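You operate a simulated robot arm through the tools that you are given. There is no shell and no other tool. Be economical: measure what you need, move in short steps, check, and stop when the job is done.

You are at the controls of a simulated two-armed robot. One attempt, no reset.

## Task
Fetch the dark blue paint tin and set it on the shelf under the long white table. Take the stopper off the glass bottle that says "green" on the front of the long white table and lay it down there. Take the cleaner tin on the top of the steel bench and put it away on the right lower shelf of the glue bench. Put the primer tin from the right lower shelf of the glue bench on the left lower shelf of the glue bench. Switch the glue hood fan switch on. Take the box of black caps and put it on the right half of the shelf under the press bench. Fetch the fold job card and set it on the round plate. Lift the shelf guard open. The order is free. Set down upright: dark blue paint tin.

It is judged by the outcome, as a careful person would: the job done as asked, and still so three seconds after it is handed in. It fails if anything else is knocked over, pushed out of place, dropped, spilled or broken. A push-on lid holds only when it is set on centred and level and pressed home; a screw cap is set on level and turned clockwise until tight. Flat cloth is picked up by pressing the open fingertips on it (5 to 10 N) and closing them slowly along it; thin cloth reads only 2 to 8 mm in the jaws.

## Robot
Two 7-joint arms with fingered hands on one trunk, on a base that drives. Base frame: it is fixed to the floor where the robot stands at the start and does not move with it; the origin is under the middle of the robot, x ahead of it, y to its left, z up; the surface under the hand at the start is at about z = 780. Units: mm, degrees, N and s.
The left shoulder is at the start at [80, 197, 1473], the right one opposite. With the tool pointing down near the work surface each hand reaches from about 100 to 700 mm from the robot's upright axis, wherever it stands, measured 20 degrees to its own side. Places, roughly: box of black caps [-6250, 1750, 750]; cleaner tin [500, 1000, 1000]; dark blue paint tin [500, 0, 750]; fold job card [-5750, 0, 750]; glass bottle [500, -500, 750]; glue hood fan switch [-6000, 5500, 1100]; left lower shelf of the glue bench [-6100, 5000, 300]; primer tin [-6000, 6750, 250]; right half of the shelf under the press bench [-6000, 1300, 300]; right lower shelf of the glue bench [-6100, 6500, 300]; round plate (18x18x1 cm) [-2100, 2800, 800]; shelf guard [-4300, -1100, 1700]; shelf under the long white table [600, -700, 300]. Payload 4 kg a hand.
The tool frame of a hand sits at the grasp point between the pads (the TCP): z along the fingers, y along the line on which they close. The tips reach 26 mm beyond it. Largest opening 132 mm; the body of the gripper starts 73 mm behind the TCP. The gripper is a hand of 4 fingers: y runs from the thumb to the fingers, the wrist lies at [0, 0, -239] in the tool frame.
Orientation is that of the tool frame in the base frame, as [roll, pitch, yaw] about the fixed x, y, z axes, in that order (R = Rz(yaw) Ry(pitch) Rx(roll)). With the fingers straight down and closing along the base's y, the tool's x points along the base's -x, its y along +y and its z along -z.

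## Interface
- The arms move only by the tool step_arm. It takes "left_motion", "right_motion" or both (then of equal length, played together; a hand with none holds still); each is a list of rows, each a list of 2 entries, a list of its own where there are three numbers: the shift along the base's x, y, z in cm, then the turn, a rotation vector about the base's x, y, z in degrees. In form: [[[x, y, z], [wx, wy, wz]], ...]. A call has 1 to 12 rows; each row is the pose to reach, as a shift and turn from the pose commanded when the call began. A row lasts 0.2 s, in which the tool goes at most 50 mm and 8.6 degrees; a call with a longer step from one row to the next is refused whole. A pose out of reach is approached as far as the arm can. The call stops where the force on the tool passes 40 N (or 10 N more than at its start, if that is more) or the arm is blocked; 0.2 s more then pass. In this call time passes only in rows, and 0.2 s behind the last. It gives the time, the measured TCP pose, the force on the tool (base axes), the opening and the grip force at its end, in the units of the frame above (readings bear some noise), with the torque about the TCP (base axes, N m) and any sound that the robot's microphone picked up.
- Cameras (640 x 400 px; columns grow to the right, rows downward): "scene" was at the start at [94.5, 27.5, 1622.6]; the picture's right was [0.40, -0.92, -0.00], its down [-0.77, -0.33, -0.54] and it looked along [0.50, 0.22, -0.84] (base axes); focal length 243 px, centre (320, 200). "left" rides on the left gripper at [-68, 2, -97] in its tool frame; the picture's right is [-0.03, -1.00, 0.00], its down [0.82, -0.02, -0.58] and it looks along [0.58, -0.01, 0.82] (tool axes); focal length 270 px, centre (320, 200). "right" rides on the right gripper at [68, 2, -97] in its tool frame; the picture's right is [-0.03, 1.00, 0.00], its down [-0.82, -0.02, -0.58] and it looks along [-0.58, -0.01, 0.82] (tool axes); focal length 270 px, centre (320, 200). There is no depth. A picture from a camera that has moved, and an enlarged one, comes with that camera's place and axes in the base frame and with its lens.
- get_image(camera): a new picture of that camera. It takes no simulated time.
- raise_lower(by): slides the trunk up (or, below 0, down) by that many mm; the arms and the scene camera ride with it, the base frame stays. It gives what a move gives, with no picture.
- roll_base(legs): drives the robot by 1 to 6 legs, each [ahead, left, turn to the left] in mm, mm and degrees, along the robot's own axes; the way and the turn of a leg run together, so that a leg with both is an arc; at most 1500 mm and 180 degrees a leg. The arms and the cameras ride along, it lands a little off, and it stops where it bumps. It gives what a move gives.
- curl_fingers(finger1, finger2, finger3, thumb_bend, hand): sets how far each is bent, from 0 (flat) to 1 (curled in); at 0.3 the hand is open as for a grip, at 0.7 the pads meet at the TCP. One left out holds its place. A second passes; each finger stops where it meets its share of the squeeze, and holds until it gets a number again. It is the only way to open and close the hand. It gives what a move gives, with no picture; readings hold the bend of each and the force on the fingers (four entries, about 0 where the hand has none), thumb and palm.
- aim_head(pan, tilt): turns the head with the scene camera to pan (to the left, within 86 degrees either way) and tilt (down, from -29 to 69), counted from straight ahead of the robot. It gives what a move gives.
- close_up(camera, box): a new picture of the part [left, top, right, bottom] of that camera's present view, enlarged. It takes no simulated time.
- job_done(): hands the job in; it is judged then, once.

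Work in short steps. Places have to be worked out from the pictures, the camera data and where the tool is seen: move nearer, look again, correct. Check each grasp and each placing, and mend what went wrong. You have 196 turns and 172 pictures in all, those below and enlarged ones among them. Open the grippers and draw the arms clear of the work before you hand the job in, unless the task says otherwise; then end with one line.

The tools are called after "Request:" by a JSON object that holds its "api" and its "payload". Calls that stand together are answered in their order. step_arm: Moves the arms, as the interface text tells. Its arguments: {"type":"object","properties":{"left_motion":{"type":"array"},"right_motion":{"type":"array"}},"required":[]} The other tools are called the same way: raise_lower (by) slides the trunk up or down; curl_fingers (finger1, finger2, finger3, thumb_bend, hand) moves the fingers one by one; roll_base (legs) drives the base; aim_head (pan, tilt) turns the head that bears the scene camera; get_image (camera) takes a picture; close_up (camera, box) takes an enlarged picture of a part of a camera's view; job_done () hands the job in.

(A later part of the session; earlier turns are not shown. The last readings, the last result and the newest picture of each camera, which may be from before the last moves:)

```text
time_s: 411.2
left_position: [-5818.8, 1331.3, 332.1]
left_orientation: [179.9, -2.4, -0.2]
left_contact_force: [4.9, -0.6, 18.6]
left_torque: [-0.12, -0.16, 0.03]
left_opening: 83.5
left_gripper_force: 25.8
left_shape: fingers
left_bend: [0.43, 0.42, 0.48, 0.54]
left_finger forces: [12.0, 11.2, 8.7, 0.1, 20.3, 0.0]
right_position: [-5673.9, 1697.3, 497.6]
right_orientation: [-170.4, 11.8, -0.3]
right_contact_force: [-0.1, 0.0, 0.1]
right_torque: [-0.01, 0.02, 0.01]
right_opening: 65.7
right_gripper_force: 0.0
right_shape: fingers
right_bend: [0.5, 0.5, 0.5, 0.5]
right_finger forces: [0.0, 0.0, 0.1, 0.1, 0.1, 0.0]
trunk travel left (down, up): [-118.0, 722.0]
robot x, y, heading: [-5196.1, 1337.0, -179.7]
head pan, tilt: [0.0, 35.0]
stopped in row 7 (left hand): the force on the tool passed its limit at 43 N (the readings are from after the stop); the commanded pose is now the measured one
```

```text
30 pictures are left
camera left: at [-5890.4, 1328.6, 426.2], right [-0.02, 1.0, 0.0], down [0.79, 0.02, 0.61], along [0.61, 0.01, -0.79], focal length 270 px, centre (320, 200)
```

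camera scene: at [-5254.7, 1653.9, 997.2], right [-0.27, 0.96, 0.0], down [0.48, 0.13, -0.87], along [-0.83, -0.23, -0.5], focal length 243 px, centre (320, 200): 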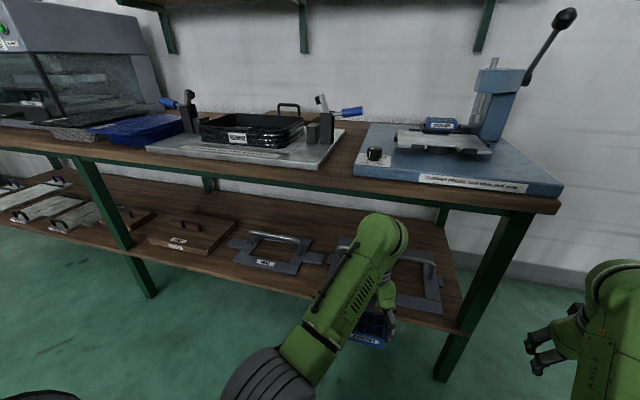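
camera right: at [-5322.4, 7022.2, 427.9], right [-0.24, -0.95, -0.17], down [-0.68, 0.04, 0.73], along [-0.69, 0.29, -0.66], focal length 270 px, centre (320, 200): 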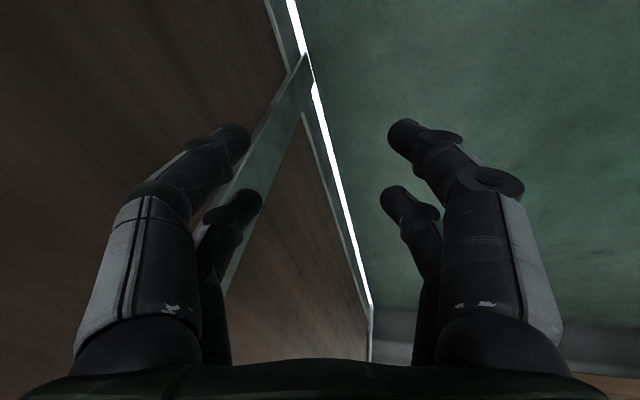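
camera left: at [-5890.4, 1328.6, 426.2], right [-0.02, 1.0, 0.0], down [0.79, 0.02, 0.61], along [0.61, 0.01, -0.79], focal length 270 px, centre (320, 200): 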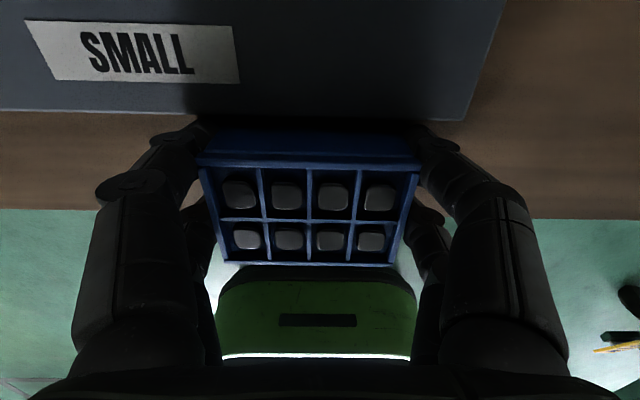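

The box rests on the shelf (bottom ≈302), fully inside the edge and just in front of the frame. I release and withdraw.

Request:
{"api": "step_arm", "payload": {"left_motion": [[[0.1, 0, 0.3], [0, 0, 0]]]}}

Request:
{"api": "curl_fingers", "payload": {"hand": "left", "finger1": 0.36, "finger2": 0.36, "finger3": 0.36, "thumb_bend": 0.36}}

Request:
{"api": "step_arm", "payload": {"left_motion": [[[0, 0, 2], [0, 0, 0]], [[0, 0, 5], [0, 0, 0]], [[3, 0, 7], [0, 0, 0]], [[7, 0, 8], [0, 0, 0]], [[11, 0, 9], [0, 0, 0]], [[15, 0, 9], [0, 0, 0]], [[19, 0, 9], [0, 0, 0]]]}}

Request:
{"api": "close_up", "payload": {"camera": "scene", "box": [160, 180, 480, 330]}}

```text
time_s: 411.6
left_position: [-5816.3, 1329.4, 332.7]
left_orientation: [179.8, -2.6, -0.4]
left_contact_force: [-4.1, 1.3, 10.3]
left_torque: [0.08, 0.13, 0.02]
left_opening: 83.2
left_gripper_force: 25.1
left_shape: fingers
left_bend: [0.43, 0.42, 0.48, 0.54]
left_finger forces: [11.7, 10.8, 9.3, 0.1, 18.2, 0.1]
right_position: [-5673.9, 1697.9, 497.1]
right_orientation: [-170.6, 11.8, -0.3]
right_contact_force: [0.6, -0.2, 0.0]
right_torque: [0.02, 0.01, 0.0]
right_opening: 65.7
right_gripper_force: 0.1
right_shape: fingers
right_bend: [0.5, 0.5, 0.5, 0.5]
right_finger forces: [0.0, 0.0, 0.1, 0.1, 0.0, 0.1]
trunk travel left (down, up): [-118.0, 722.0]
robot x, y, heading: [-5193.3, 1339.2, -179.9]
head pan, tilt: [0.0, 35.0]
```

```text
time_s: 412.6
left_position: [-5815.0, 1331.4, 330.5]
left_orientation: [179.8, -2.9, -0.2]
left_contact_force: [0.0, -1.3, 0.3]
left_torque: [0.02, -0.01, 0.01]
left_opening: 113.2
left_gripper_force: 0.0
left_shape: fingers
left_bend: [0.36, 0.36, 0.36, 0.36]
left_finger forces: [0.1, 0.0, 0.0, 0.0, 0.0, 0.0]
right_position: [-5673.9, 1697.6, 497.0]
right_orientation: [-170.6, 11.7, -0.3]
right_contact_force: [0.0, -0.2, -0.2]
right_torque: [-0.02, 0.02, -0.01]
right_opening: 65.9
right_gripper_force: 0.0
right_shape: fingers
right_bend: [0.5, 0.5, 0.5, 0.5]
right_finger forces: [0.0, 0.0, 0.0, 0.0, 0.1, 0.0]
trunk travel left (down, up): [-118.0, 722.0]
robot x, y, heading: [-5193.3, 1334.7, -179.6]
head pan, tilt: [0.0, 35.0]
```

```text
time_s: 414.2
left_position: [-5629.8, 1333.3, 413.8]
left_orientation: [179.8, -2.8, -0.3]
left_contact_force: [0.4, -0.2, -0.3]
left_torque: [-0.04, 0.01, 0.02]
left_opening: 113.0
left_gripper_force: 0.0
left_shape: fingers
left_bend: [0.36, 0.36, 0.36, 0.36]
left_finger forces: [0.0, 0.0, 0.0, 0.0, 0.0, 0.0]
left hand out of reach, approached as far as the arm can: row 7
right_position: [-5675.9, 1697.4, 497.5]
right_orientation: [-170.5, 11.7, -0.3]
right_contact_force: [0.4, -0.4, -0.6]
right_torque: [0.01, -0.03, 0.01]
right_opening: 65.8
right_gripper_force: 0.1
right_shape: fingers
right_bend: [0.5, 0.5, 0.5, 0.5]
right_finger forces: [0.0, 0.1, 0.0, 0.0, 0.1, 0.1]
trunk travel left (down, up): [-118.0, 722.0]
robot x, y, heading: [-5195.8, 1340.1, -179.7]
head pan, tilt: [0.0, 35.0]
```

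```text
2.00 times, centred on (320, 255) of scene
camera zoom: at [-5311.9, 1336.8, 989.4], right [-0.01, 1.0, 0.0], down [0.57, 0.0, -0.82], along [-0.82, 0.0, -0.57], focal length 487 px, centre (320, 90)
```

zoom: 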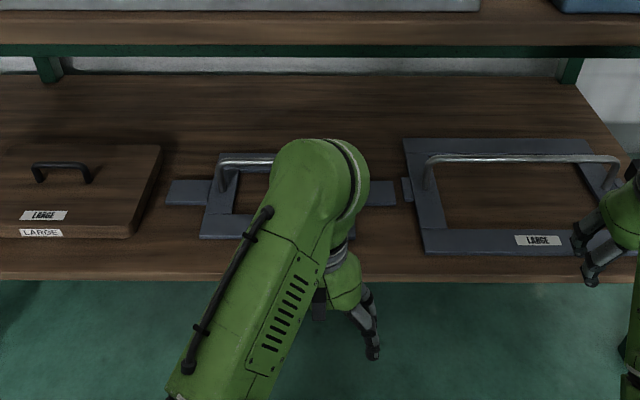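

Next the fold job card at ≈(-5810,-60). I raise the trunk, strafe left along the bench, and look at the card.

Request:
{"api": "raise_lower", "payload": {"by": 400}}

Request:
{"api": "roll_base", "payload": {"legs": [[0, 1390, 0]]}}

Request:
{"api": "aim_head", "payload": {"pan": 10, "tilt": 45}}

Request:
{"api": "get_image", "payload": {"camera": "scene"}}

```text
time_s: 418.0
left_position: [-5630.8, 1333.7, 814.2]
left_orientation: [179.7, -2.8, -0.2]
left_contact_force: [-1.3, 1.1, 0.4]
left_torque: [-0.02, 0.01, -0.03]
left_opening: 113.4
left_gripper_force: 0.1
left_shape: fingers
left_bend: [0.36, 0.36, 0.36, 0.36]
left_finger forces: [0.1, 0.0, 0.0, 0.0, 0.0, 0.1]
right_position: [-5673.8, 1697.4, 897.8]
right_orientation: [-170.5, 11.6, -0.4]
right_contact_force: [-0.2, 0.1, -0.5]
right_torque: [0.01, 0.02, 0.01]
right_opening: 65.9
right_gripper_force: 0.2
right_shape: fingers
right_bend: [0.5, 0.5, 0.5, 0.5]
right_finger forces: [0.0, 0.0, 0.0, 0.0, 0.0, 0.0]
trunk travel left (down, up): [-518.0, 322.0]
robot x, y, heading: [-5196.3, 1340.0, -179.8]
head pan, tilt: [0.0, 35.0]
```

```text
time_s: 424.9
left_position: [-5608.7, -40.8, 812.7]
left_orientation: [179.8, -2.8, 0.8]
left_contact_force: [0.1, -0.2, 0.2]
left_torque: [0.02, 0.0, 0.03]
left_opening: 113.4
left_gripper_force: 0.0
left_shape: fingers
left_bend: [0.36, 0.36, 0.36, 0.36]
left_finger forces: [0.0, 0.0, 0.0, 0.0, 0.1, 0.0]
right_position: [-5660.2, 321.1, 896.9]
right_orientation: [-170.5, 11.6, 0.7]
right_contact_force: [0.3, 0.0, 0.0]
right_torque: [-0.04, 0.01, 0.0]
right_opening: 65.5
right_gripper_force: 0.1
right_shape: fingers
right_bend: [0.5, 0.5, 0.5, 0.5]
right_finger forces: [0.0, 0.0, 0.0, 0.1, 0.0, 0.0]
trunk travel left (down, up): [-518.0, 322.0]
robot x, y, heading: [-5171.1, -35.0, -178.6]
head pan, tilt: [0.0, 35.0]
```

```text
time_s: 425.6
left_position: [-5607.8, -41.1, 811.7]
left_orientation: [179.8, -2.8, 0.8]
left_contact_force: [0.9, 0.1, 0.4]
left_torque: [0.03, 0.01, 0.01]
left_opening: 112.9
left_gripper_force: 0.1
left_shape: fingers
left_bend: [0.36, 0.36, 0.36, 0.36]
left_finger forces: [0.0, 0.0, 0.0, 0.0, 0.0, 0.0]
right_position: [-5659.9, 322.1, 897.0]
right_orientation: [-170.4, 11.7, 0.9]
right_contact_force: [0.4, 0.4, -0.5]
right_torque: [-0.01, 0.02, 0.01]
right_opening: 65.7
right_gripper_force: 0.2
right_shape: fingers
right_bend: [0.5, 0.5, 0.5, 0.5]
right_finger forces: [0.0, 0.1, 0.1, 0.1, 0.0, 0.0]
trunk travel left (down, up): [-518.0, 322.0]
robot x, y, heading: [-5171.8, -32.8, -178.5]
head pan, tilt: [10.0, 45.0]
```

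```text
28 pictures are left
camera scene: at [-5282.4, -46.2, 1374.6], right [-0.2, 0.98, 0.0], down [0.69, 0.14, -0.71], along [-0.69, -0.14, -0.71], focal length 243 px, centre (320, 200)
```

scene: 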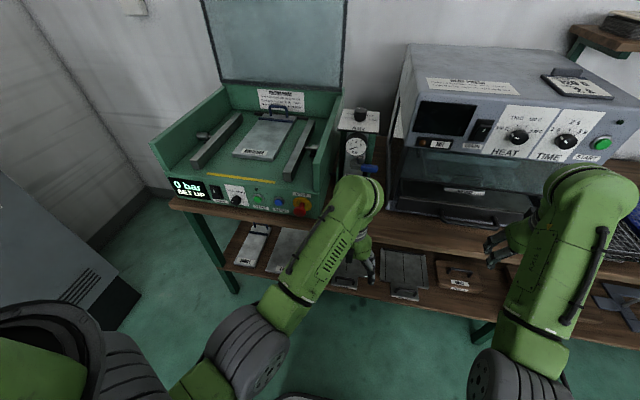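

The card is hidden behind my forearm. I swing the left hand aside and zoom in.

Request:
{"api": "step_arm", "payload": {"left_motion": [[[0, -4, 0], [0, 0, 0]], [[0, -8, 1], [0, 0, 0]], [[0, -12, 2], [0, 0, 0]], [[0, -16, 3], [0, 0, 0]], [[0, -20, 3], [0, 0, 0]]]}}

Request:
{"api": "close_up", "payload": {"camera": "scene", "box": [300, 110, 420, 230]}}

```text
time_s: 426.8
left_position: [-5630.8, -244.1, 795.8]
left_orientation: [179.8, -2.7, 0.7]
left_contact_force: [-0.5, -0.2, 0.4]
left_torque: [0.02, 0.02, 0.01]
left_opening: 113.0
left_gripper_force: 0.0
left_shape: fingers
left_bend: [0.36, 0.36, 0.36, 0.36]
left_finger forces: [0.1, 0.0, 0.0, 0.0, 0.0, 0.0]
left hand out of reach, approached as far as the arm can: row 1, 2, 3, 4, 5
right_position: [-5660.5, 321.6, 897.9]
right_orientation: [-170.5, 11.8, 0.8]
right_contact_force: [0.5, 0.4, -0.5]
right_torque: [0.02, -0.02, -0.05]
right_opening: 65.8
right_gripper_force: 0.1
right_shape: fingers
right_bend: [0.5, 0.5, 0.5, 0.5]
right_finger forces: [0.0, 0.1, 0.1, 0.0, 0.1, 0.0]
trunk travel left (down, up): [-518.0, 322.0]
robot x, y, heading: [-5171.8, -29.5, -178.9]
head pan, tilt: [10.0, 45.0]
```

```text
3.33 times, centred on (360, 170) of scene
camera zoom: at [-5282.5, -46.9, 1374.6], right [-0.2, 0.98, 0.0], down [0.69, 0.14, -0.71], along [-0.69, -0.14, -0.71], focal length 811 px, centre (187, 300)
```

zoom: 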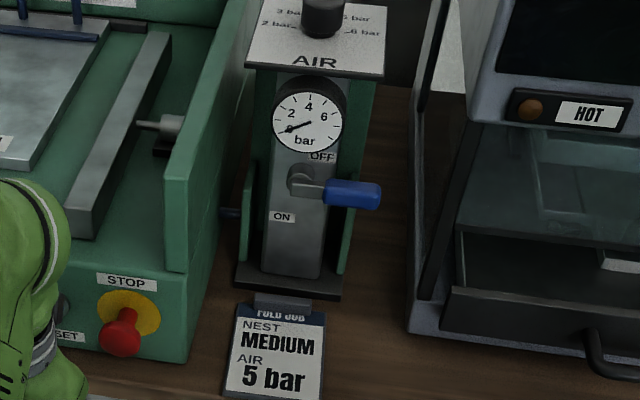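

The FOLD JOB card lies at ≈(-5810,-60), ~87 mm wide, in front of the air unit (lever behind it). I bring the left hand in front of it at 45° pitch and view it.

Request:
{"api": "step_arm", "payload": {"left_motion": [[[1, 3, 3], [0, 8, 0]], [[1, 6, 6], [0, 16, 0]], [[0, 9, 9], [0, 24, 0]], [[-1, 12.5, 11], [0, 32, 0]], [[-3, 16, 12], [0, 40, 0]], [[-4, 18.4, 12], [0, 45, 0]]]}}

Request:
{"api": "get_image", "payload": {"camera": "left"}}

```text
time_s: 428.2
left_position: [-5670.0, -58.6, 911.7]
left_orientation: [-179.5, 42.3, 1.2]
left_contact_force: [-0.5, 0.2, 0.1]
left_torque: [0.02, -0.01, 0.01]
left_opening: 113.2
left_gripper_force: 0.0
left_shape: fingers
left_bend: [0.36, 0.36, 0.36, 0.36]
left_finger forces: [0.0, 0.0, 0.0, 0.0, 0.0, 0.0]
right_position: [-5659.7, 322.9, 898.1]
right_orientation: [-170.7, 11.7, 0.8]
right_contact_force: [0.0, 0.5, -0.1]
right_torque: [0.01, 0.0, 0.0]
right_opening: 65.6
right_gripper_force: 0.0
right_shape: fingers
right_bend: [0.5, 0.5, 0.5, 0.5]
right_finger forces: [0.1, 0.0, 0.1, 0.1, 0.0, 0.1]
trunk travel left (down, up): [-518.0, 322.0]
robot x, y, heading: [-5171.0, -28.8, -178.9]
head pan, tilt: [10.0, 45.0]
```

```text
26 pictures are left
camera left: at [-5655.8, -61.6, 1030.7], right [-0.03, 1.0, 0.03], down [0.99, 0.03, -0.12], along [-0.12, 0.02, -0.99], focal length 270 px, centre (320, 200)
```

left: 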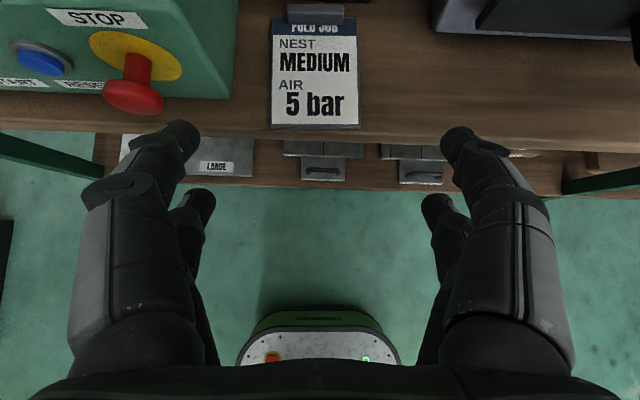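

The card lies flat (~87×110 mm, a few mm thick) close to the table's front edge. I'll grip it by its side edges with a near-vertical hand: narrow to ~100 mm, rotate to ~6° from vertical over (-5785,-62).

Request:
{"api": "curl_fingers", "payload": {"hand": "left", "finger1": 0.4, "finger2": 0.4, "finger3": 0.4, "thumb_bend": 0.4}}

Request:
{"api": "step_arm", "payload": {"left_motion": [[[-2, 0, 0], [0, -7, 0]], [[-4.5, -0.2, 0], [0, -14, 0]], [[-7, -0.2, 0], [0, -21, 0]], [[-9.5, -0.3, -1], [0, -28, 0]], [[-11.5, -0.3, -3], [0, -36, -1]], [[-11.5, -0.3, -5], [0, -36, -1]]]}}

Request:
{"api": "get_image", "payload": {"camera": "left"}}

```text
time_s: 429.2
left_position: [-5671.0, -58.8, 912.9]
left_orientation: [-179.5, 42.2, 1.1]
left_contact_force: [-0.3, 0.6, -1.0]
left_torque: [-0.01, -0.04, 0.0]
left_opening: 100.7
left_gripper_force: 0.1
left_shape: fingers
left_bend: [0.4, 0.4, 0.4, 0.4]
left_finger forces: [0.1, 0.1, 0.0, 0.0, 0.0, 0.1]
right_position: [-5660.4, 322.6, 896.9]
right_orientation: [-170.5, 11.7, 0.9]
right_contact_force: [-0.1, 0.4, 0.6]
right_torque: [-0.02, 0.03, -0.01]
right_opening: 65.4
right_gripper_force: 0.2
right_shape: fingers
right_bend: [0.5, 0.5, 0.5, 0.5]
right_finger forces: [0.1, 0.0, 0.0, 0.1, 0.0, 0.1]
trunk travel left (down, up): [-518.0, 322.0]
robot x, y, heading: [-5170.6, -30.0, -178.7]
head pan, tilt: [10.0, 45.0]
```

```text
time_s: 430.6
left_position: [-5784.9, -63.0, 865.1]
left_orientation: [-179.8, 6.2, 0.0]
left_contact_force: [0.0, 0.1, -0.3]
left_torque: [0.02, 0.01, 0.0]
left_opening: 100.4
left_gripper_force: 0.1
left_shape: fingers
left_bend: [0.4, 0.4, 0.4, 0.4]
left_finger forces: [0.0, 0.0, 0.0, 0.0, 0.0, 0.0]
right_position: [-5659.8, 322.2, 898.8]
right_orientation: [-170.4, 11.7, 0.8]
right_contact_force: [-0.5, -0.2, -0.2]
right_torque: [-0.04, -0.02, -0.02]
right_opening: 65.9
right_gripper_force: 0.1
right_shape: fingers
right_bend: [0.5, 0.5, 0.5, 0.5]
right_finger forces: [0.0, 0.1, 0.0, 0.1, 0.1, 0.1]
trunk travel left (down, up): [-518.0, 322.0]
robot x, y, heading: [-5175.5, -26.8, -178.7]
head pan, tilt: [10.0, 45.0]
```

```text
25 pictures are left
camera left: at [-5842.0, -66.0, 968.5], right [-0.02, 1.0, 0.01], down [0.87, 0.02, 0.49], along [0.49, 0.02, -0.87], focal length 270 px, centre (320, 200)
```

left: 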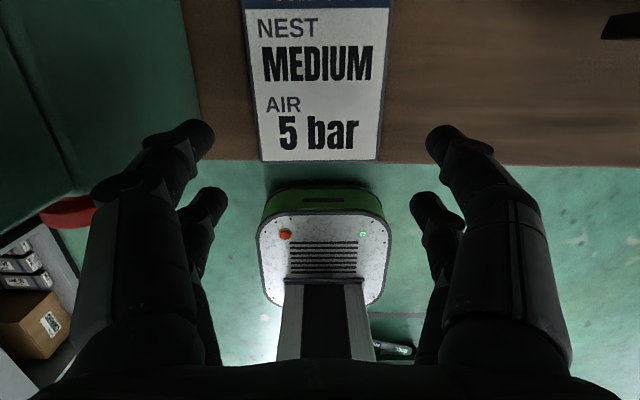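

Card's front edge coincides with the table edge (x≈-5765). I move 1 cm further in and descend until the fingertips touch the table.

Request:
{"api": "step_arm", "payload": {"left_motion": [[[-1, 0, -2], [0, 0, 0]], [[-1, 0, -4], [0, 0, 0]], [[-1, 0, -5.3], [0, 0, 0]], [[-1, 0, -6], [0, 0, 0]], [[-1, 0, -6.6], [0, 0, 0]], [[-1, 0, -7.2], [0, 0, 0]], [[-1, 0, -7.8], [0, 0, 0]], [[-1, 0, -8.4], [0, 0, 0]]]}}

```text
time_s: 432.4
left_position: [-5800.3, -58.7, 791.3]
left_orientation: [-179.2, 7.6, 0.0]
left_contact_force: [7.7, 0.4, 21.4]
left_torque: [-0.77, -0.68, 0.37]
left_opening: 100.3
left_gripper_force: 10.8
left_shape: fingers
left_bend: [0.4, 0.39, 0.4, 0.4]
left_finger forces: [0.2, 16.7, 4.9, 0.0, 0.1, 0.0]
right_position: [-5658.7, 321.9, 898.2]
right_orientation: [-170.5, 11.7, 0.8]
right_contact_force: [-1.0, 0.6, 0.6]
right_torque: [0.04, -0.02, 0.03]
right_opening: 65.7
right_gripper_force: 0.2
right_shape: fingers
right_bend: [0.5, 0.5, 0.5, 0.5]
right_finger forces: [0.0, 0.1, 0.0, 0.0, 0.1, 0.1]
trunk travel left (down, up): [-518.0, 322.0]
robot x, y, heading: [-5172.5, -27.9, -178.8]
head pan, tilt: [10.0, 45.0]
stopped in row 8 (left hand): the force on the tool passed its limit at 41 N (the readings are from after the stop); the commanded pose is now the measured one
```

Fingertips (2 and 3) touch the table. I relieve 4 mm and close on the card's sides.

Request:
{"api": "step_arm", "payload": {"left_motion": [[[0.3, 0, 0.5], [0, 0, 0]]]}}

Request:
{"api": "curl_fingers", "payload": {"hand": "left", "finger1": 0.7, "finger2": 0.7, "finger3": 0.7, "thumb_bend": 0.7}}

Request:
{"api": "get_image", "payload": {"camera": "left"}}

```text
time_s: 432.8
left_position: [-5798.0, -60.8, 791.1]
left_orientation: [-179.5, 6.9, 0.1]
left_contact_force: [-2.6, 0.2, 6.4]
left_torque: [-0.33, -0.08, -0.1]
left_opening: 100.4
left_gripper_force: 2.5
left_shape: fingers
left_bend: [0.4, 0.38, 0.39, 0.4]
left_finger forces: [0.0, 5.5, 0.4, 0.1, 0.0, 0.0]
right_position: [-5660.4, 322.5, 896.3]
right_orientation: [-170.5, 11.7, 0.9]
right_contact_force: [0.1, 0.0, 0.3]
right_torque: [0.01, 0.0, -0.03]
right_opening: 65.9
right_gripper_force: 0.0
right_shape: fingers
right_bend: [0.5, 0.5, 0.5, 0.5]
right_finger forces: [0.1, 0.0, 0.0, 0.1, 0.0, 0.0]
trunk travel left (down, up): [-518.0, 322.0]
robot x, y, heading: [-5172.3, -29.2, -178.6]
head pan, tilt: [10.0, 45.0]
```

```text
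time_s: 433.8
left_position: [-5795.4, -58.6, 796.1]
left_orientation: [-179.5, 7.2, -0.2]
left_contact_force: [-0.9, 5.0, 13.3]
left_torque: [0.36, -0.09, 0.02]
left_opening: 70.3
left_gripper_force: 27.2
left_shape: fingers
left_bend: [0.47, 0.4, 0.46, 0.59]
left_finger forces: [13.0, 10.9, 12.7, 0.0, 18.6, 0.1]
right_position: [-5658.1, 322.9, 898.0]
right_orientation: [-170.6, 11.7, 0.7]
right_contact_force: [-0.3, 0.1, 0.5]
right_torque: [0.0, 0.0, 0.0]
right_opening: 65.5
right_gripper_force: 0.1
right_shape: fingers
right_bend: [0.5, 0.5, 0.5, 0.5]
right_finger forces: [0.0, 0.0, 0.0, 0.1, 0.0, 0.0]
trunk travel left (down, up): [-518.0, 322.0]
robot x, y, heading: [-5176.4, -28.0, -178.6]
head pan, tilt: [10.0, 45.0]
```

```text
24 pictures are left
camera left: at [-5852.0, -62.5, 899.0], right [-0.02, 1.0, 0.01], down [0.88, 0.01, 0.47], along [0.47, 0.02, -0.88], focal length 270 px, centre (320, 200)
```

left: 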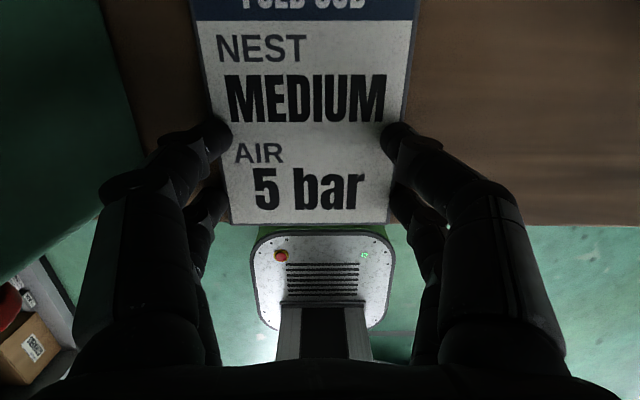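

All four fingers grip the card's edges. I lift slowly and check.

Request:
{"api": "step_arm", "payload": {"left_motion": [[[0, 0, 0.6], [0, 0, 0]], [[0.3, 0, 1.5], [0, 0, 0]], [[1, 0, 3], [0, 0, 0]], [[3, 0, 5], [0, 0, 0]], [[6, 0, 7], [0, 0, 0]]]}}

Request:
{"api": "get_image", "payload": {"camera": "left"}}

```text
time_s: 435.0
left_position: [-5736.6, -60.5, 862.8]
left_orientation: [-179.5, 7.1, 0.0]
left_contact_force: [-0.1, 0.4, 0.6]
left_torque: [-0.01, -0.01, -0.01]
left_opening: 19.1
left_gripper_force: 5.7
left_shape: fingers
left_bend: [0.6, 0.45, 0.5, 0.7]
left_finger forces: [0.0, 6.1, 5.5, 0.0, 0.1, 0.0]
right_position: [-5658.0, 321.6, 898.2]
right_orientation: [-170.5, 11.9, 0.9]
right_contact_force: [-0.2, -0.7, -0.1]
right_torque: [0.01, 0.05, 0.01]
right_opening: 65.8
right_gripper_force: 0.1
right_shape: fingers
right_bend: [0.5, 0.5, 0.5, 0.5]
right_finger forces: [0.0, 0.0, 0.0, 0.1, 0.0, 0.0]
trunk travel left (down, up): [-518.0, 322.0]
robot x, y, heading: [-5171.1, -26.4, -178.5]
head pan, tilt: [10.0, 45.0]
```

```text
23 pictures are left
camera left: at [-5792.3, -63.8, 968.2], right [-0.02, 1.0, 0.01], down [0.88, 0.01, 0.47], along [0.47, 0.02, -0.88], focal length 270 px, centre (320, 200)
```

left: 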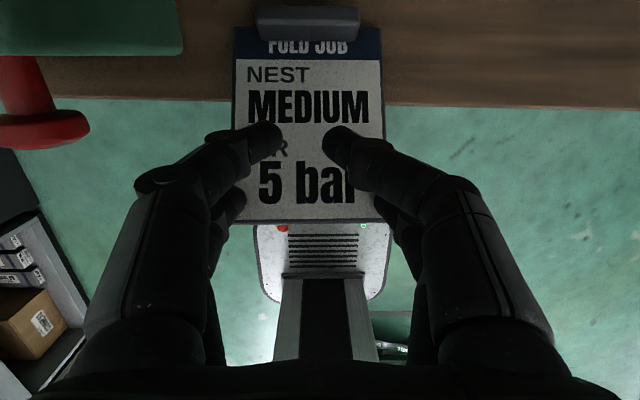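

The card came along but only the rear finger pair still holds it, its back end resting on the table. I set it back down with ~30 mm less overhang, release, and re-check.

Request:
{"api": "step_arm", "payload": {"left_motion": [[[-1.2, 0, -1], [0, 0, 0]], [[-2.4, 0, -2.2], [0, 0, 0]], [[-3.4, 0, -3.4], [0, 0, 0]], [[-3.8, 0, -4.4], [0, 0, 0]], [[-3.8, 0, -5.2], [0, 0, 0]], [[-3.8, 0, -5.9], [0, 0, 0]], [[-3.8, 0, -6.5], [0, 0, 0]]]}}

Request:
{"api": "get_image", "payload": {"camera": "left"}}

```text
time_s: 436.6
left_position: [-5773.8, -59.2, 801.0]
left_orientation: [-179.4, 7.4, 0.0]
left_contact_force: [-0.3, 1.0, 8.5]
left_torque: [0.25, -0.17, 0.01]
left_opening: 19.4
left_gripper_force: 4.7
left_shape: fingers
left_bend: [0.6, 0.54, 0.59, 0.7]
left_finger forces: [0.4, 0.1, 8.6, 0.1, 0.0, 0.1]
right_position: [-5658.0, 323.2, 898.0]
right_orientation: [-170.5, 11.8, 0.8]
right_contact_force: [0.6, 0.2, 0.5]
right_torque: [-0.03, 0.02, 0.0]
right_opening: 65.8
right_gripper_force: 0.1
right_shape: fingers
right_bend: [0.5, 0.5, 0.5, 0.5]
right_finger forces: [0.0, 0.0, 0.0, 0.0, 0.0, 0.0]
trunk travel left (down, up): [-518.0, 322.0]
robot x, y, heading: [-5172.4, -32.7, -178.7]
head pan, tilt: [10.0, 45.0]
```

```text
22 pictures are left
camera left: at [-5830.3, -62.6, 905.5], right [-0.02, 1.0, 0.01], down [0.88, 0.01, 0.47], along [0.47, 0.02, -0.88], focal length 270 px, centre (320, 200)
```

left: 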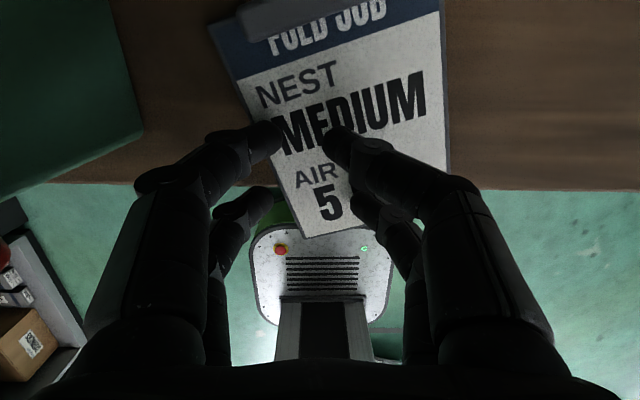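

The card lies on the table, slightly rotated, overhanging ~3 cm. I rise, open the fingers and look again to re-grip with a truly vertical hand around its middle.

Request:
{"api": "step_arm", "payload": {"left_motion": [[[0, 0, 2], [0, 0, 0]], [[0, 0, 5], [0, 0, 0]], [[0, 0, 8], [0, -3, 0]], [[0, 0, 10], [0, -7, 0]]]}}

Request:
{"api": "curl_fingers", "payload": {"hand": "left", "finger1": 0.38, "finger2": 0.38, "finger3": 0.38, "thumb_bend": 0.38}}

Request:
{"api": "get_image", "payload": {"camera": "left"}}

```text
time_s: 437.6
left_position: [-5775.2, -60.3, 897.7]
left_orientation: [-179.5, 0.0, -0.1]
left_contact_force: [-1.0, 0.1, -0.2]
left_torque: [0.04, 0.01, 0.01]
left_opening: 19.0
left_gripper_force: 0.1
left_shape: fingers
left_bend: [0.6, 0.54, 0.58, 0.7]
left_finger forces: [0.1, 0.0, 0.0, 0.0, 0.0, 0.0]
right_position: [-5661.0, 321.4, 897.2]
right_orientation: [-170.5, 11.8, 0.8]
right_contact_force: [-0.2, -0.1, 0.0]
right_torque: [0.01, 0.0, 0.02]
right_opening: 65.6
right_gripper_force: 0.1
right_shape: fingers
right_bend: [0.5, 0.5, 0.5, 0.5]
right_finger forces: [0.0, 0.0, 0.0, 0.0, 0.0, 0.0]
trunk travel left (down, up): [-518.0, 322.0]
robot x, y, heading: [-5171.9, -30.9, -178.4]
head pan, tilt: [10.0, 45.0]
```

```text
time_s: 438.6
left_position: [-5775.1, -60.1, 897.7]
left_orientation: [-179.6, 0.1, -0.1]
left_contact_force: [-0.1, 0.0, 0.3]
left_torque: [-0.02, -0.02, -0.02]
left_opening: 105.9
left_gripper_force: 0.0
left_shape: fingers
left_bend: [0.38, 0.38, 0.38, 0.38]
left_finger forces: [0.0, 0.0, 0.0, 0.1, 0.0, 0.1]
right_position: [-5660.0, 322.3, 899.1]
right_orientation: [-170.5, 11.8, 0.9]
right_contact_force: [-0.4, 0.2, 0.4]
right_torque: [-0.02, 0.03, 0.01]
right_opening: 65.9
right_gripper_force: 0.1
right_shape: fingers
right_bend: [0.5, 0.5, 0.5, 0.5]
right_finger forces: [0.0, 0.0, 0.0, 0.1, 0.0, 0.0]
trunk travel left (down, up): [-518.0, 322.0]
robot x, y, heading: [-5171.3, -31.0, -178.9]
head pan, tilt: [10.0, 45.0]
```

```text
21 pictures are left
camera left: at [-5843.4, -63.6, 994.3], right [-0.02, 1.0, 0.01], down [0.82, 0.01, 0.58], along [0.58, 0.02, -0.82], focal length 270 px, centre (320, 200)
```

left: 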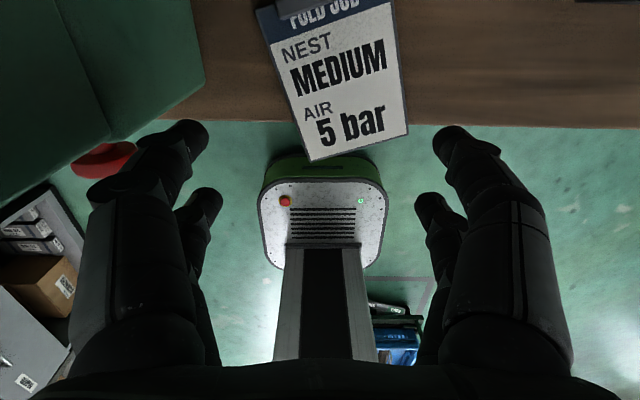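

Card now: centre ≈(-5795,-43), rotated ~17°. I align the hand yaw +17°, vertical, over (-5781,-40), opening ~105, and descend to the table.

Request:
{"api": "step_arm", "payload": {"left_motion": [[[-0.2, 0.6, -2], [0, 0, 6]], [[-0.4, 1.3, -4], [0, 0, 12]], [[-0.6, 2, -6.5], [0, 0, 17]], [[-0.6, 2, -8.5], [0, 0, 17]], [[-0.6, 2, -9.5], [0, 0, 17]], [[-0.6, 2, -10.2], [0, 0, 17]], [[-0.6, 2, -10.8], [0, 0, 17]], [[-0.6, 2, -11.3], [0, 0, 17]]]}}

Request:
{"api": "get_image", "payload": {"camera": "left"}}

```text
time_s: 440.4
left_position: [-5781.7, -39.5, 788.7]
left_orientation: [-179.2, 0.6, 16.9]
left_contact_force: [-2.2, 3.9, 18.0]
left_torque: [-1.02, -0.04, -0.11]
left_opening: 107.9
left_gripper_force: 8.9
left_shape: fingers
left_bend: [0.39, 0.38, 0.38, 0.38]
left_finger forces: [17.0, 0.0, 0.3, 0.0, 0.2, 0.0]
right_position: [-5657.6, 322.9, 897.7]
right_orientation: [-170.6, 11.8, 0.7]
right_contact_force: [0.1, -0.5, 0.1]
right_torque: [-0.02, 0.02, 0.03]
right_opening: 65.6
right_gripper_force: 0.0
right_shape: fingers
right_bend: [0.5, 0.5, 0.5, 0.5]
right_finger forces: [0.0, 0.0, 0.0, 0.0, 0.0, 0.0]
trunk travel left (down, up): [-518.0, 322.0]
robot x, y, heading: [-5171.4, -27.3, -178.6]
head pan, tilt: [10.0, 45.0]
```

```text
20 pictures are left
camera left: at [-5844.3, -62.0, 886.5], right [-0.31, 0.95, 0.01], down [0.78, 0.25, 0.57], along [0.54, 0.19, -0.82], focal length 270 px, centre (320, 200)
```

left: 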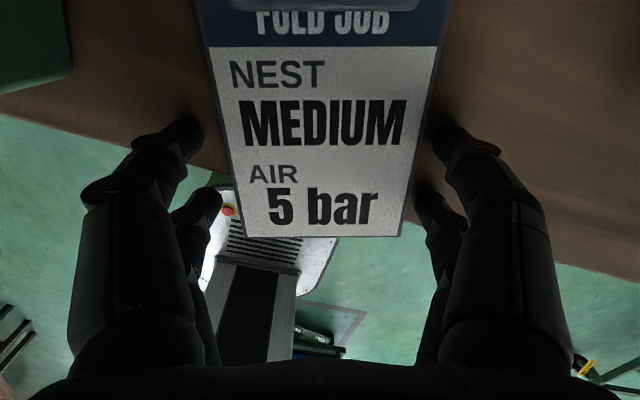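

Nicely aligned. I relieve 3 mm, close gently, and lift a little.

Request:
{"api": "step_arm", "payload": {"left_motion": [[[0, 0, 0.2], [0, 0, 0]]]}}

Request:
{"api": "curl_fingers", "payload": {"hand": "left", "finger1": 0.6, "finger2": 0.6, "finger3": 0.6, "thumb_bend": 0.6}}

Request:
{"api": "step_arm", "payload": {"left_motion": [[[0, 0, 0.5], [0, 0, 0]], [[0, 0, 1.2], [0, 0, 0]], [[0.3, 0, 2.2], [0, 0, 0]], [[1, 0, 3.5], [0, 0, 0]]]}}

Request:
{"api": "get_image", "payload": {"camera": "left"}}

```text
time_s: 440.8
left_position: [-5780.5, -39.0, 789.2]
left_orientation: [-179.4, 0.3, 16.8]
left_contact_force: [-4.4, 4.0, 17.2]
left_torque: [-1.04, 0.1, -0.2]
left_opening: 107.5
left_gripper_force: 9.1
left_shape: fingers
left_bend: [0.4, 0.38, 0.38, 0.38]
left_finger forces: [17.2, 0.0, 0.2, 0.0, 0.2, 0.0]
right_position: [-5658.4, 322.7, 897.4]
right_orientation: [-170.5, 11.8, 0.8]
right_contact_force: [0.7, 0.5, 0.2]
right_torque: [-0.01, 0.01, -0.01]
right_opening: 65.8
right_gripper_force: 0.1
right_shape: fingers
right_bend: [0.5, 0.5, 0.5, 0.5]
right_finger forces: [0.0, 0.0, 0.0, 0.0, 0.0, 0.0]
trunk travel left (down, up): [-518.0, 322.0]
robot x, y, heading: [-5174.3, -32.3, -178.7]
head pan, tilt: [10.0, 45.0]
```

```text
time_s: 441.8
left_position: [-5780.0, -40.2, 791.1]
left_orientation: [-179.3, 0.5, 17.0]
left_contact_force: [-5.6, 1.7, 29.5]
left_torque: [0.72, 0.19, 0.17]
left_opening: 89.7
left_gripper_force: 32.0
left_shape: fingers
left_bend: [0.46, 0.42, 0.47, 0.52]
left_finger forces: [15.2, 10.5, 22.1, 0.0, 16.3, 0.1]
right_position: [-5656.6, 322.1, 898.3]
right_orientation: [-170.5, 11.9, 0.8]
right_contact_force: [1.2, -0.8, -0.1]
right_torque: [-0.02, 0.01, 0.01]
right_opening: 65.9
right_gripper_force: 0.0
right_shape: fingers
right_bend: [0.5, 0.5, 0.5, 0.5]
right_finger forces: [0.0, 0.0, 0.0, 0.1, 0.0, 0.0]
trunk travel left (down, up): [-518.0, 322.0]
robot x, y, heading: [-5171.7, -28.1, -178.6]
head pan, tilt: [10.0, 45.0]
```

```text
time_s: 442.8
left_position: [-5770.8, -40.0, 820.8]
left_orientation: [-179.5, 0.0, 16.8]
left_contact_force: [-0.5, 0.6, -0.6]
left_torque: [0.03, -0.04, 0.01]
left_opening: 89.0
left_gripper_force: 21.9
left_shape: fingers
left_bend: [0.45, 0.41, 0.47, 0.52]
left_finger forces: [10.8, 11.7, 8.2, 0.0, 14.4, 0.1]
right_position: [-5659.6, 322.8, 897.2]
right_orientation: [-170.5, 11.7, 0.8]
right_contact_force: [0.9, 0.0, -0.8]
right_torque: [0.02, 0.01, 0.0]
right_opening: 65.8
right_gripper_force: 0.0
right_shape: fingers
right_bend: [0.5, 0.5, 0.5, 0.5]
right_finger forces: [0.1, 0.0, 0.0, 0.0, 0.0, 0.0]
trunk travel left (down, up): [-518.0, 322.0]
robot x, y, heading: [-5170.3, -26.9, -178.6]
head pan, tilt: [10.0, 45.0]
```

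```text
19 pictures are left
camera left: at [-5835.6, -63.0, 917.3], right [-0.32, 0.95, 0.01], down [0.78, 0.25, 0.58], along [0.55, 0.19, -0.82], focal length 270 px, centre (320, 200)
```

left: 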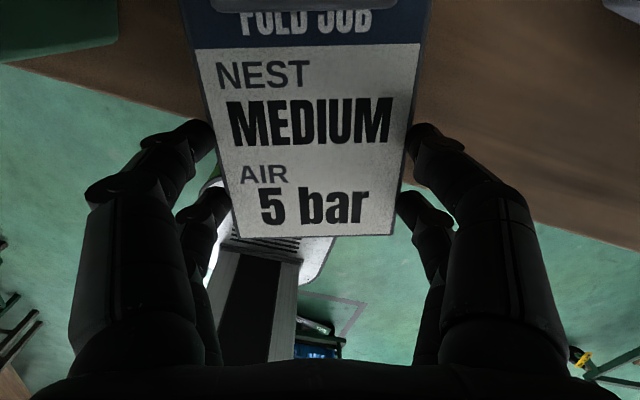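

The card is held securely by all four fingers. I raise and retract it, then drive back north-east toward the white table with the round plate.

Request:
{"api": "step_arm", "payload": {"left_motion": [[[2, 0, 3], [0, 0, 0]], [[5, 0, 6], [0, 0, 0]], [[8, 0, 8], [0, 0, 0]], [[10.5, 0, 9], [0, 0, 0]]]}}

Request:
{"api": "roll_base", "payload": {"legs": [[0, 0, -91.4], [1030, 0, 0], [690, -1150, 0], [910, -321, 0]]}}

Request:
{"api": "aim_head", "payload": {"pan": -65, "tilt": 22}}

Request:
{"api": "get_image", "payload": {"camera": "scene"}}

```text
time_s: 443.8
left_position: [-5679.5, -36.4, 906.5]
left_orientation: [-179.5, 0.2, 16.9]
left_contact_force: [-0.5, -0.9, -0.8]
left_torque: [-0.01, -0.01, -0.02]
left_opening: 89.3
left_gripper_force: 22.2
left_shape: fingers
left_bend: [0.45, 0.41, 0.47, 0.52]
left_finger forces: [10.8, 11.5, 8.2, 0.0, 14.3, 0.0]
left hand out of reach, approached as far as the arm can: row 4
right_position: [-5659.6, 321.6, 898.1]
right_orientation: [-170.5, 11.6, 0.8]
right_contact_force: [0.3, -0.1, -0.2]
right_torque: [-0.02, 0.0, -0.03]
right_opening: 65.7
right_gripper_force: 0.1
right_shape: fingers
right_bend: [0.5, 0.5, 0.5, 0.5]
right_finger forces: [0.0, 0.1, 0.0, 0.0, 0.0, 0.0]
trunk travel left (down, up): [-518.0, 322.0]
robot x, y, heading: [-5175.4, -29.5, -178.7]
head pan, tilt: [10.0, 45.0]
```

```text
time_s: 464.0
left_position: [-3710.0, 3129.7, 905.3]
left_orientation: [-179.5, 0.1, -73.9]
left_contact_force: [0.1, -0.3, -0.2]
left_torque: [-0.03, -0.05, 0.03]
left_opening: 89.3
left_gripper_force: 22.3
left_shape: fingers
left_bend: [0.45, 0.41, 0.47, 0.52]
left_finger forces: [10.7, 11.3, 8.0, 0.0, 14.3, 0.0]
right_position: [-3352.0, 3106.6, 898.7]
right_orientation: [-170.5, 11.7, -89.9]
right_contact_force: [0.2, -0.2, -0.6]
right_torque: [0.01, 0.02, 0.03]
right_opening: 65.7
right_gripper_force: 0.1
right_shape: fingers
right_bend: [0.5, 0.5, 0.5, 0.5]
right_finger forces: [0.1, 0.0, 0.1, 0.0, 0.0, 0.0]
trunk travel left (down, up): [-518.0, 322.0]
robot x, y, heading: [-3711.2, 2626.1, 90.5]
head pan, tilt: [10.0, 45.0]
```

```text
time_s: 465.5
left_position: [-3710.6, 3130.5, 905.2]
left_orientation: [-179.5, 0.1, -73.8]
left_contact_force: [0.1, -0.5, -0.9]
left_torque: [0.02, 0.01, 0.01]
left_opening: 88.9
left_gripper_force: 22.1
left_shape: fingers
left_bend: [0.45, 0.41, 0.47, 0.52]
left_finger forces: [10.6, 11.5, 8.0, 0.0, 14.2, 0.0]
right_position: [-3352.9, 3106.9, 898.1]
right_orientation: [-170.5, 11.8, -90.0]
right_contact_force: [-0.6, -0.3, -0.6]
right_torque: [0.02, 0.0, -0.01]
right_opening: 65.6
right_gripper_force: 0.1
right_shape: fingers
right_bend: [0.5, 0.5, 0.5, 0.5]
right_finger forces: [0.0, 0.1, 0.0, 0.0, 0.0, 0.1]
trunk travel left (down, up): [-518.0, 322.0]
robot x, y, heading: [-3709.7, 2622.7, 90.5]
head pan, tilt: [-65.0, 22.0]
```

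```text
18 pictures are left
camera scene: at [-3627.0, 2694.5, 1410.0], right [0.43, -0.9, 0.0], down [-0.34, -0.16, -0.93], along [0.84, 0.4, -0.37], focal length 243 px, centre (320, 200)
```

scene: 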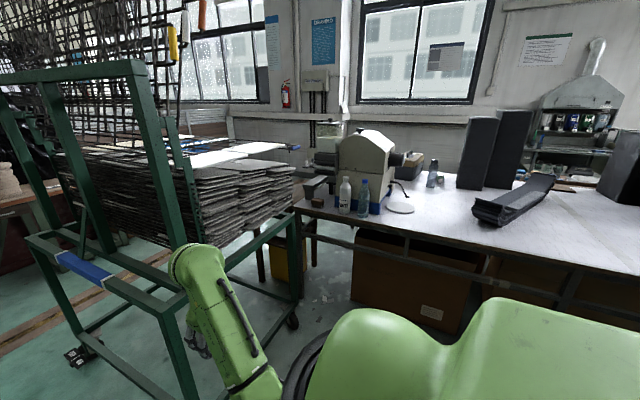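

The round white plate is at ≈(-2110,2850) near the table's edge (x≈-2390). I turn east and drive up to the table.

Request:
{"api": "roll_base", "payload": {"legs": [[0, 0, -90.5], [600, 190, 0], [360, 0, 0]]}}

Request:
{"api": "aim_head", "payload": {"pan": 0, "tilt": 45}}

Request:
{"api": "get_image", "payload": {"camera": "scene"}}

```text
time_s: 474.8
left_position: [-2249.5, 2809.4, 906.0]
left_orientation: [-179.5, 0.1, -164.6]
left_contact_force: [0.2, 0.7, -0.2]
left_torque: [0.03, 0.0, -0.02]
left_opening: 89.2
left_gripper_force: 21.6
left_shape: fingers
left_bend: [0.45, 0.41, 0.47, 0.52]
left_finger forces: [10.5, 11.4, 7.8, 0.0, 14.1, 0.1]
right_position: [-2279.7, 2452.5, 896.2]
right_orientation: [-170.6, 11.5, 178.7]
right_contact_force: [-5.5, 3.0, 0.1]
right_torque: [0.01, 0.02, -0.14]
right_opening: 65.5
right_gripper_force: 3.2
right_shape: fingers
right_bend: [0.5, 0.5, 0.54, 0.5]
right_finger forces: [0.0, 0.1, 6.2, 0.1, 0.0, 0.0]
trunk travel left (down, up): [-518.0, 322.0]
robot x, y, heading: [-2756.0, 2816.4, -0.3]
head pan, tilt: [-65.0, 22.0]
stopped in leg 3: the force on the tool passed its limit at 51 N (the readings are from after the stop); the commanded pose is now the measured one
```

```text
time_s: 476.2
left_position: [-2249.4, 2808.7, 905.5]
left_orientation: [-179.4, 0.1, -164.7]
left_contact_force: [-0.2, -0.2, -1.0]
left_torque: [-0.02, 0.03, 0.0]
left_opening: 89.1
left_gripper_force: 21.7
left_shape: fingers
left_bend: [0.45, 0.41, 0.47, 0.52]
left_finger forces: [10.5, 11.4, 7.8, 0.0, 14.1, 0.1]
right_position: [-2280.0, 2449.6, 896.1]
right_orientation: [-170.7, 11.5, 178.8]
right_contact_force: [-6.8, 5.6, -0.8]
right_torque: [0.11, 0.07, -0.2]
right_opening: 65.8
right_gripper_force: 3.9
right_shape: fingers
right_bend: [0.5, 0.5, 0.55, 0.5]
right_finger forces: [0.0, 0.0, 7.8, 0.0, 0.1, 0.0]
trunk travel left (down, up): [-518.0, 322.0]
robot x, y, heading: [-2758.9, 2814.0, -0.1]
head pan, tilt: [0.0, 45.0]
```

```text
17 pictures are left
camera scene: at [-2645.1, 2815.8, 1374.7], right [0.0, -1.0, 0.0], down [-0.71, 0.0, -0.71], along [0.71, 0.0, -0.71], focal length 243 px, centre (320, 200)
```

scene: 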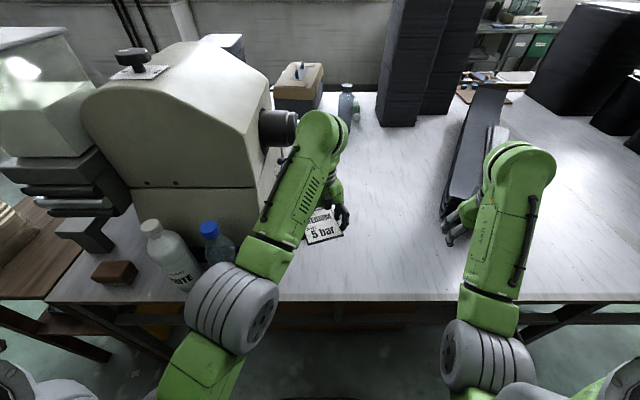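

My right hand brushed a black channel on the table; I ease it back and up first, while moving the card over the plate position.

Request:
{"api": "step_arm", "payload": {"right_motion": [[[-3, -0.5, 0], [0, 0, 0]], [[-6, -1, 1], [0, 0, 0]], [[-8, -1, 4], [0, 0, 0]], [[-8, -1, 7], [0, 0, 0]]], "left_motion": [[[3, 1, 0], [0, 0, 0]], [[6.5, 2, 0], [0, 0, 0]], [[10, 3, 0], [0, 0, 0]], [[13.5, 4, 0], [0, 0, 0]]]}}

Request:
{"api": "get_image", "payload": {"camera": "left"}}

Request:
{"api": "get_image", "payload": {"camera": "scene"}}

```text
time_s: 477.2
left_position: [-2118.7, 2831.2, 915.7]
left_orientation: [-179.6, 1.1, -165.2]
left_contact_force: [0.3, -0.5, -0.3]
left_torque: [0.03, 0.08, -0.01]
left_opening: 88.5
left_gripper_force: 20.6
left_shape: fingers
left_bend: [0.45, 0.41, 0.47, 0.52]
left_finger forces: [8.8, 11.6, 8.0, 0.0, 12.8, 0.0]
right_position: [-2339.2, 2413.1, 875.2]
right_orientation: [-171.2, 11.9, 178.3]
right_contact_force: [0.3, -0.6, 0.3]
right_torque: [0.03, 0.08, 0.01]
right_opening: 65.6
right_gripper_force: 0.1
right_shape: fingers
right_bend: [0.5, 0.5, 0.5, 0.5]
right_finger forces: [0.0, 0.0, 0.1, 0.0, 0.0, 0.2]
right hand out of reach, approached as far as the arm can: row 1, 2, 3, 4
trunk travel left (down, up): [-518.0, 322.0]
robot x, y, heading: [-2757.1, 2811.7, -0.2]
head pan, tilt: [0.0, 45.0]
```

```text
16 pictures are left
camera left: at [-2054.2, 2849.5, 1013.9], right [0.28, -0.96, 0.01], down [-0.8, -0.23, 0.56], along [-0.54, -0.16, -0.83], focal length 270 px, centre (320, 200)
```

left: 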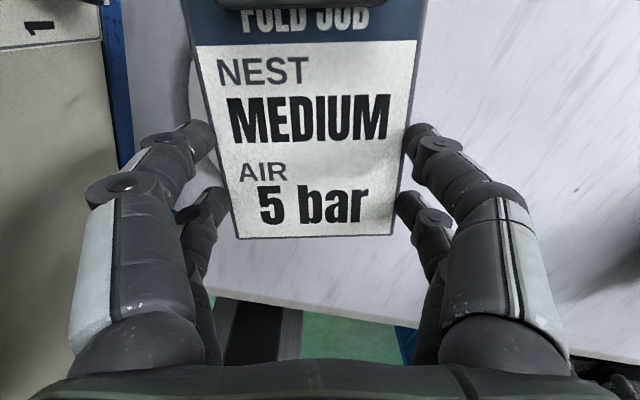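

```text
15 pictures are left
camera scene: at [-2653.2, 2800.1, 1375.6], right [-0.01, -1.0, -0.01], down [-0.7, 0.01, -0.71], along [0.71, 0.0, -0.7], focal length 243 px, centre (320, 200)
```

scene: 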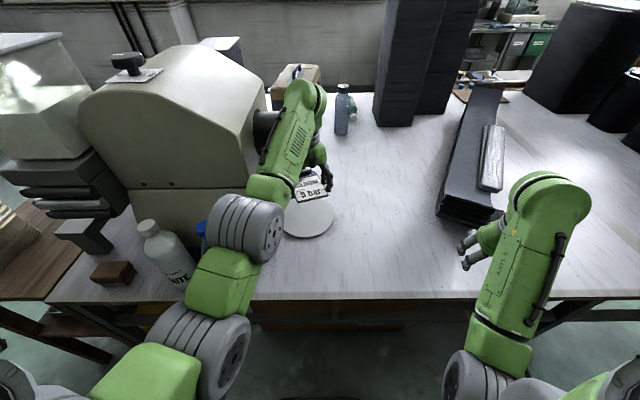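

Plate centre ≈(-2119,2843); the card is almost above it. I shift 2 cm back and lower until contact.

Request:
{"api": "step_arm", "payload": {"left_motion": [[[-1, 0.4, -2], [0, -0.5, 0]], [[-2, 0.8, -5], [0, -1, 0]], [[-2, 0.8, -7.5], [0, -1, 0]], [[-2, 0.8, -8.5], [0, -1, 0]], [[-2, 0.8, -9.2], [0, -1, 0]], [[-2, 0.8, -9.8], [0, -1, 0]], [[-2, 0.8, -10.4], [0, -1, 0]], [[-2, 0.8, -11], [0, -1, 0]], [[-2, 0.8, -11.6], [0, -1, 0]], [[-2, 0.8, -12.2], [0, -1, 0]]]}}

Request:
{"api": "get_image", "payload": {"camera": "scene"}}

```text
time_s: 479.2
left_position: [-2143.7, 2825.3, 826.2]
left_orientation: [-177.3, 4.9, -166.7]
left_contact_force: [0.7, 0.2, 23.4]
left_torque: [-0.74, 0.32, 0.07]
left_opening: 43.5
left_gripper_force: 12.0
left_shape: fingers
left_bend: [0.57, 0.55, 0.67, 0.6]
left_finger forces: [0.0, 0.0, 24.1, 0.1, 0.0, 0.0]
right_position: [-2359.4, 2412.1, 882.4]
right_orientation: [-170.8, 12.7, 177.7]
right_contact_force: [1.4, 0.4, 0.6]
right_torque: [0.0, -0.02, 0.0]
right_opening: 65.8
right_gripper_force: 0.1
right_shape: fingers
right_bend: [0.5, 0.5, 0.5, 0.5]
right_finger forces: [0.0, 0.0, 0.0, 0.0, 0.1, 0.0]
trunk travel left (down, up): [-518.0, 322.0]
robot x, y, heading: [-2753.6, 2813.0, -1.2]
head pan, tilt: [0.0, 45.0]
stopped in row 10 (left hand): the force on the tool passed its limit at 51 N (the readings are from after the stop); the commanded pose is now the measured one
```

```text
14 pictures are left
camera scene: at [-2673.6, 2806.8, 1375.2], right [-0.02, -1.0, 0.0], down [-0.69, 0.02, -0.72], along [0.72, -0.01, -0.69], focal length 243 px, centre (320, 200)
```

scene: 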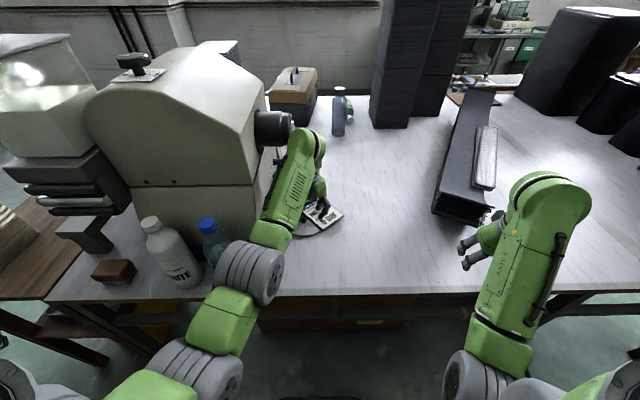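

The card came loose on contact; close-up to see how it lies.

Request:
{"api": "step_arm", "payload": {"left_motion": [[[0, 0, 2], [0, 0, 0]], [[-1, 0, 6], [0, 0, 0]], [[-5, 0, 10], [0, 0, 0]], [[-9, 0, 12], [0, 0, 0]]]}}

Request:
{"api": "close_up", "payload": {"camera": "scene", "box": [260, 160, 380, 260]}}

```text
refused: row 3 steps farther than a row can; nothing moved
```

```text
4.00 times, centred on (320, 210) of scene
camera zoom: at [-2673.6, 2806.8, 1375.2], right [-0.02, -1.0, 0.0], down [-0.69, 0.02, -0.72], along [0.72, -0.01, -0.69], focal length 973 px, centre (320, 160)
```

zoom: 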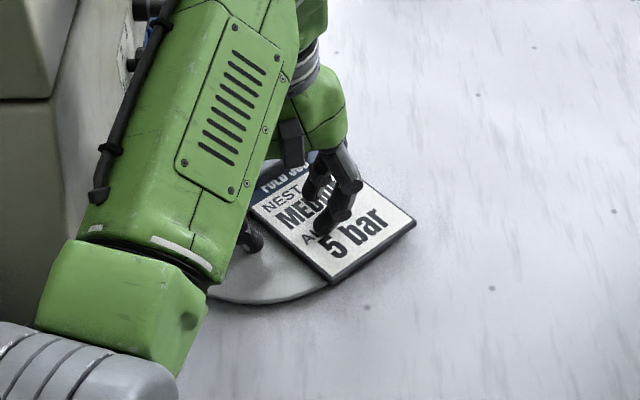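

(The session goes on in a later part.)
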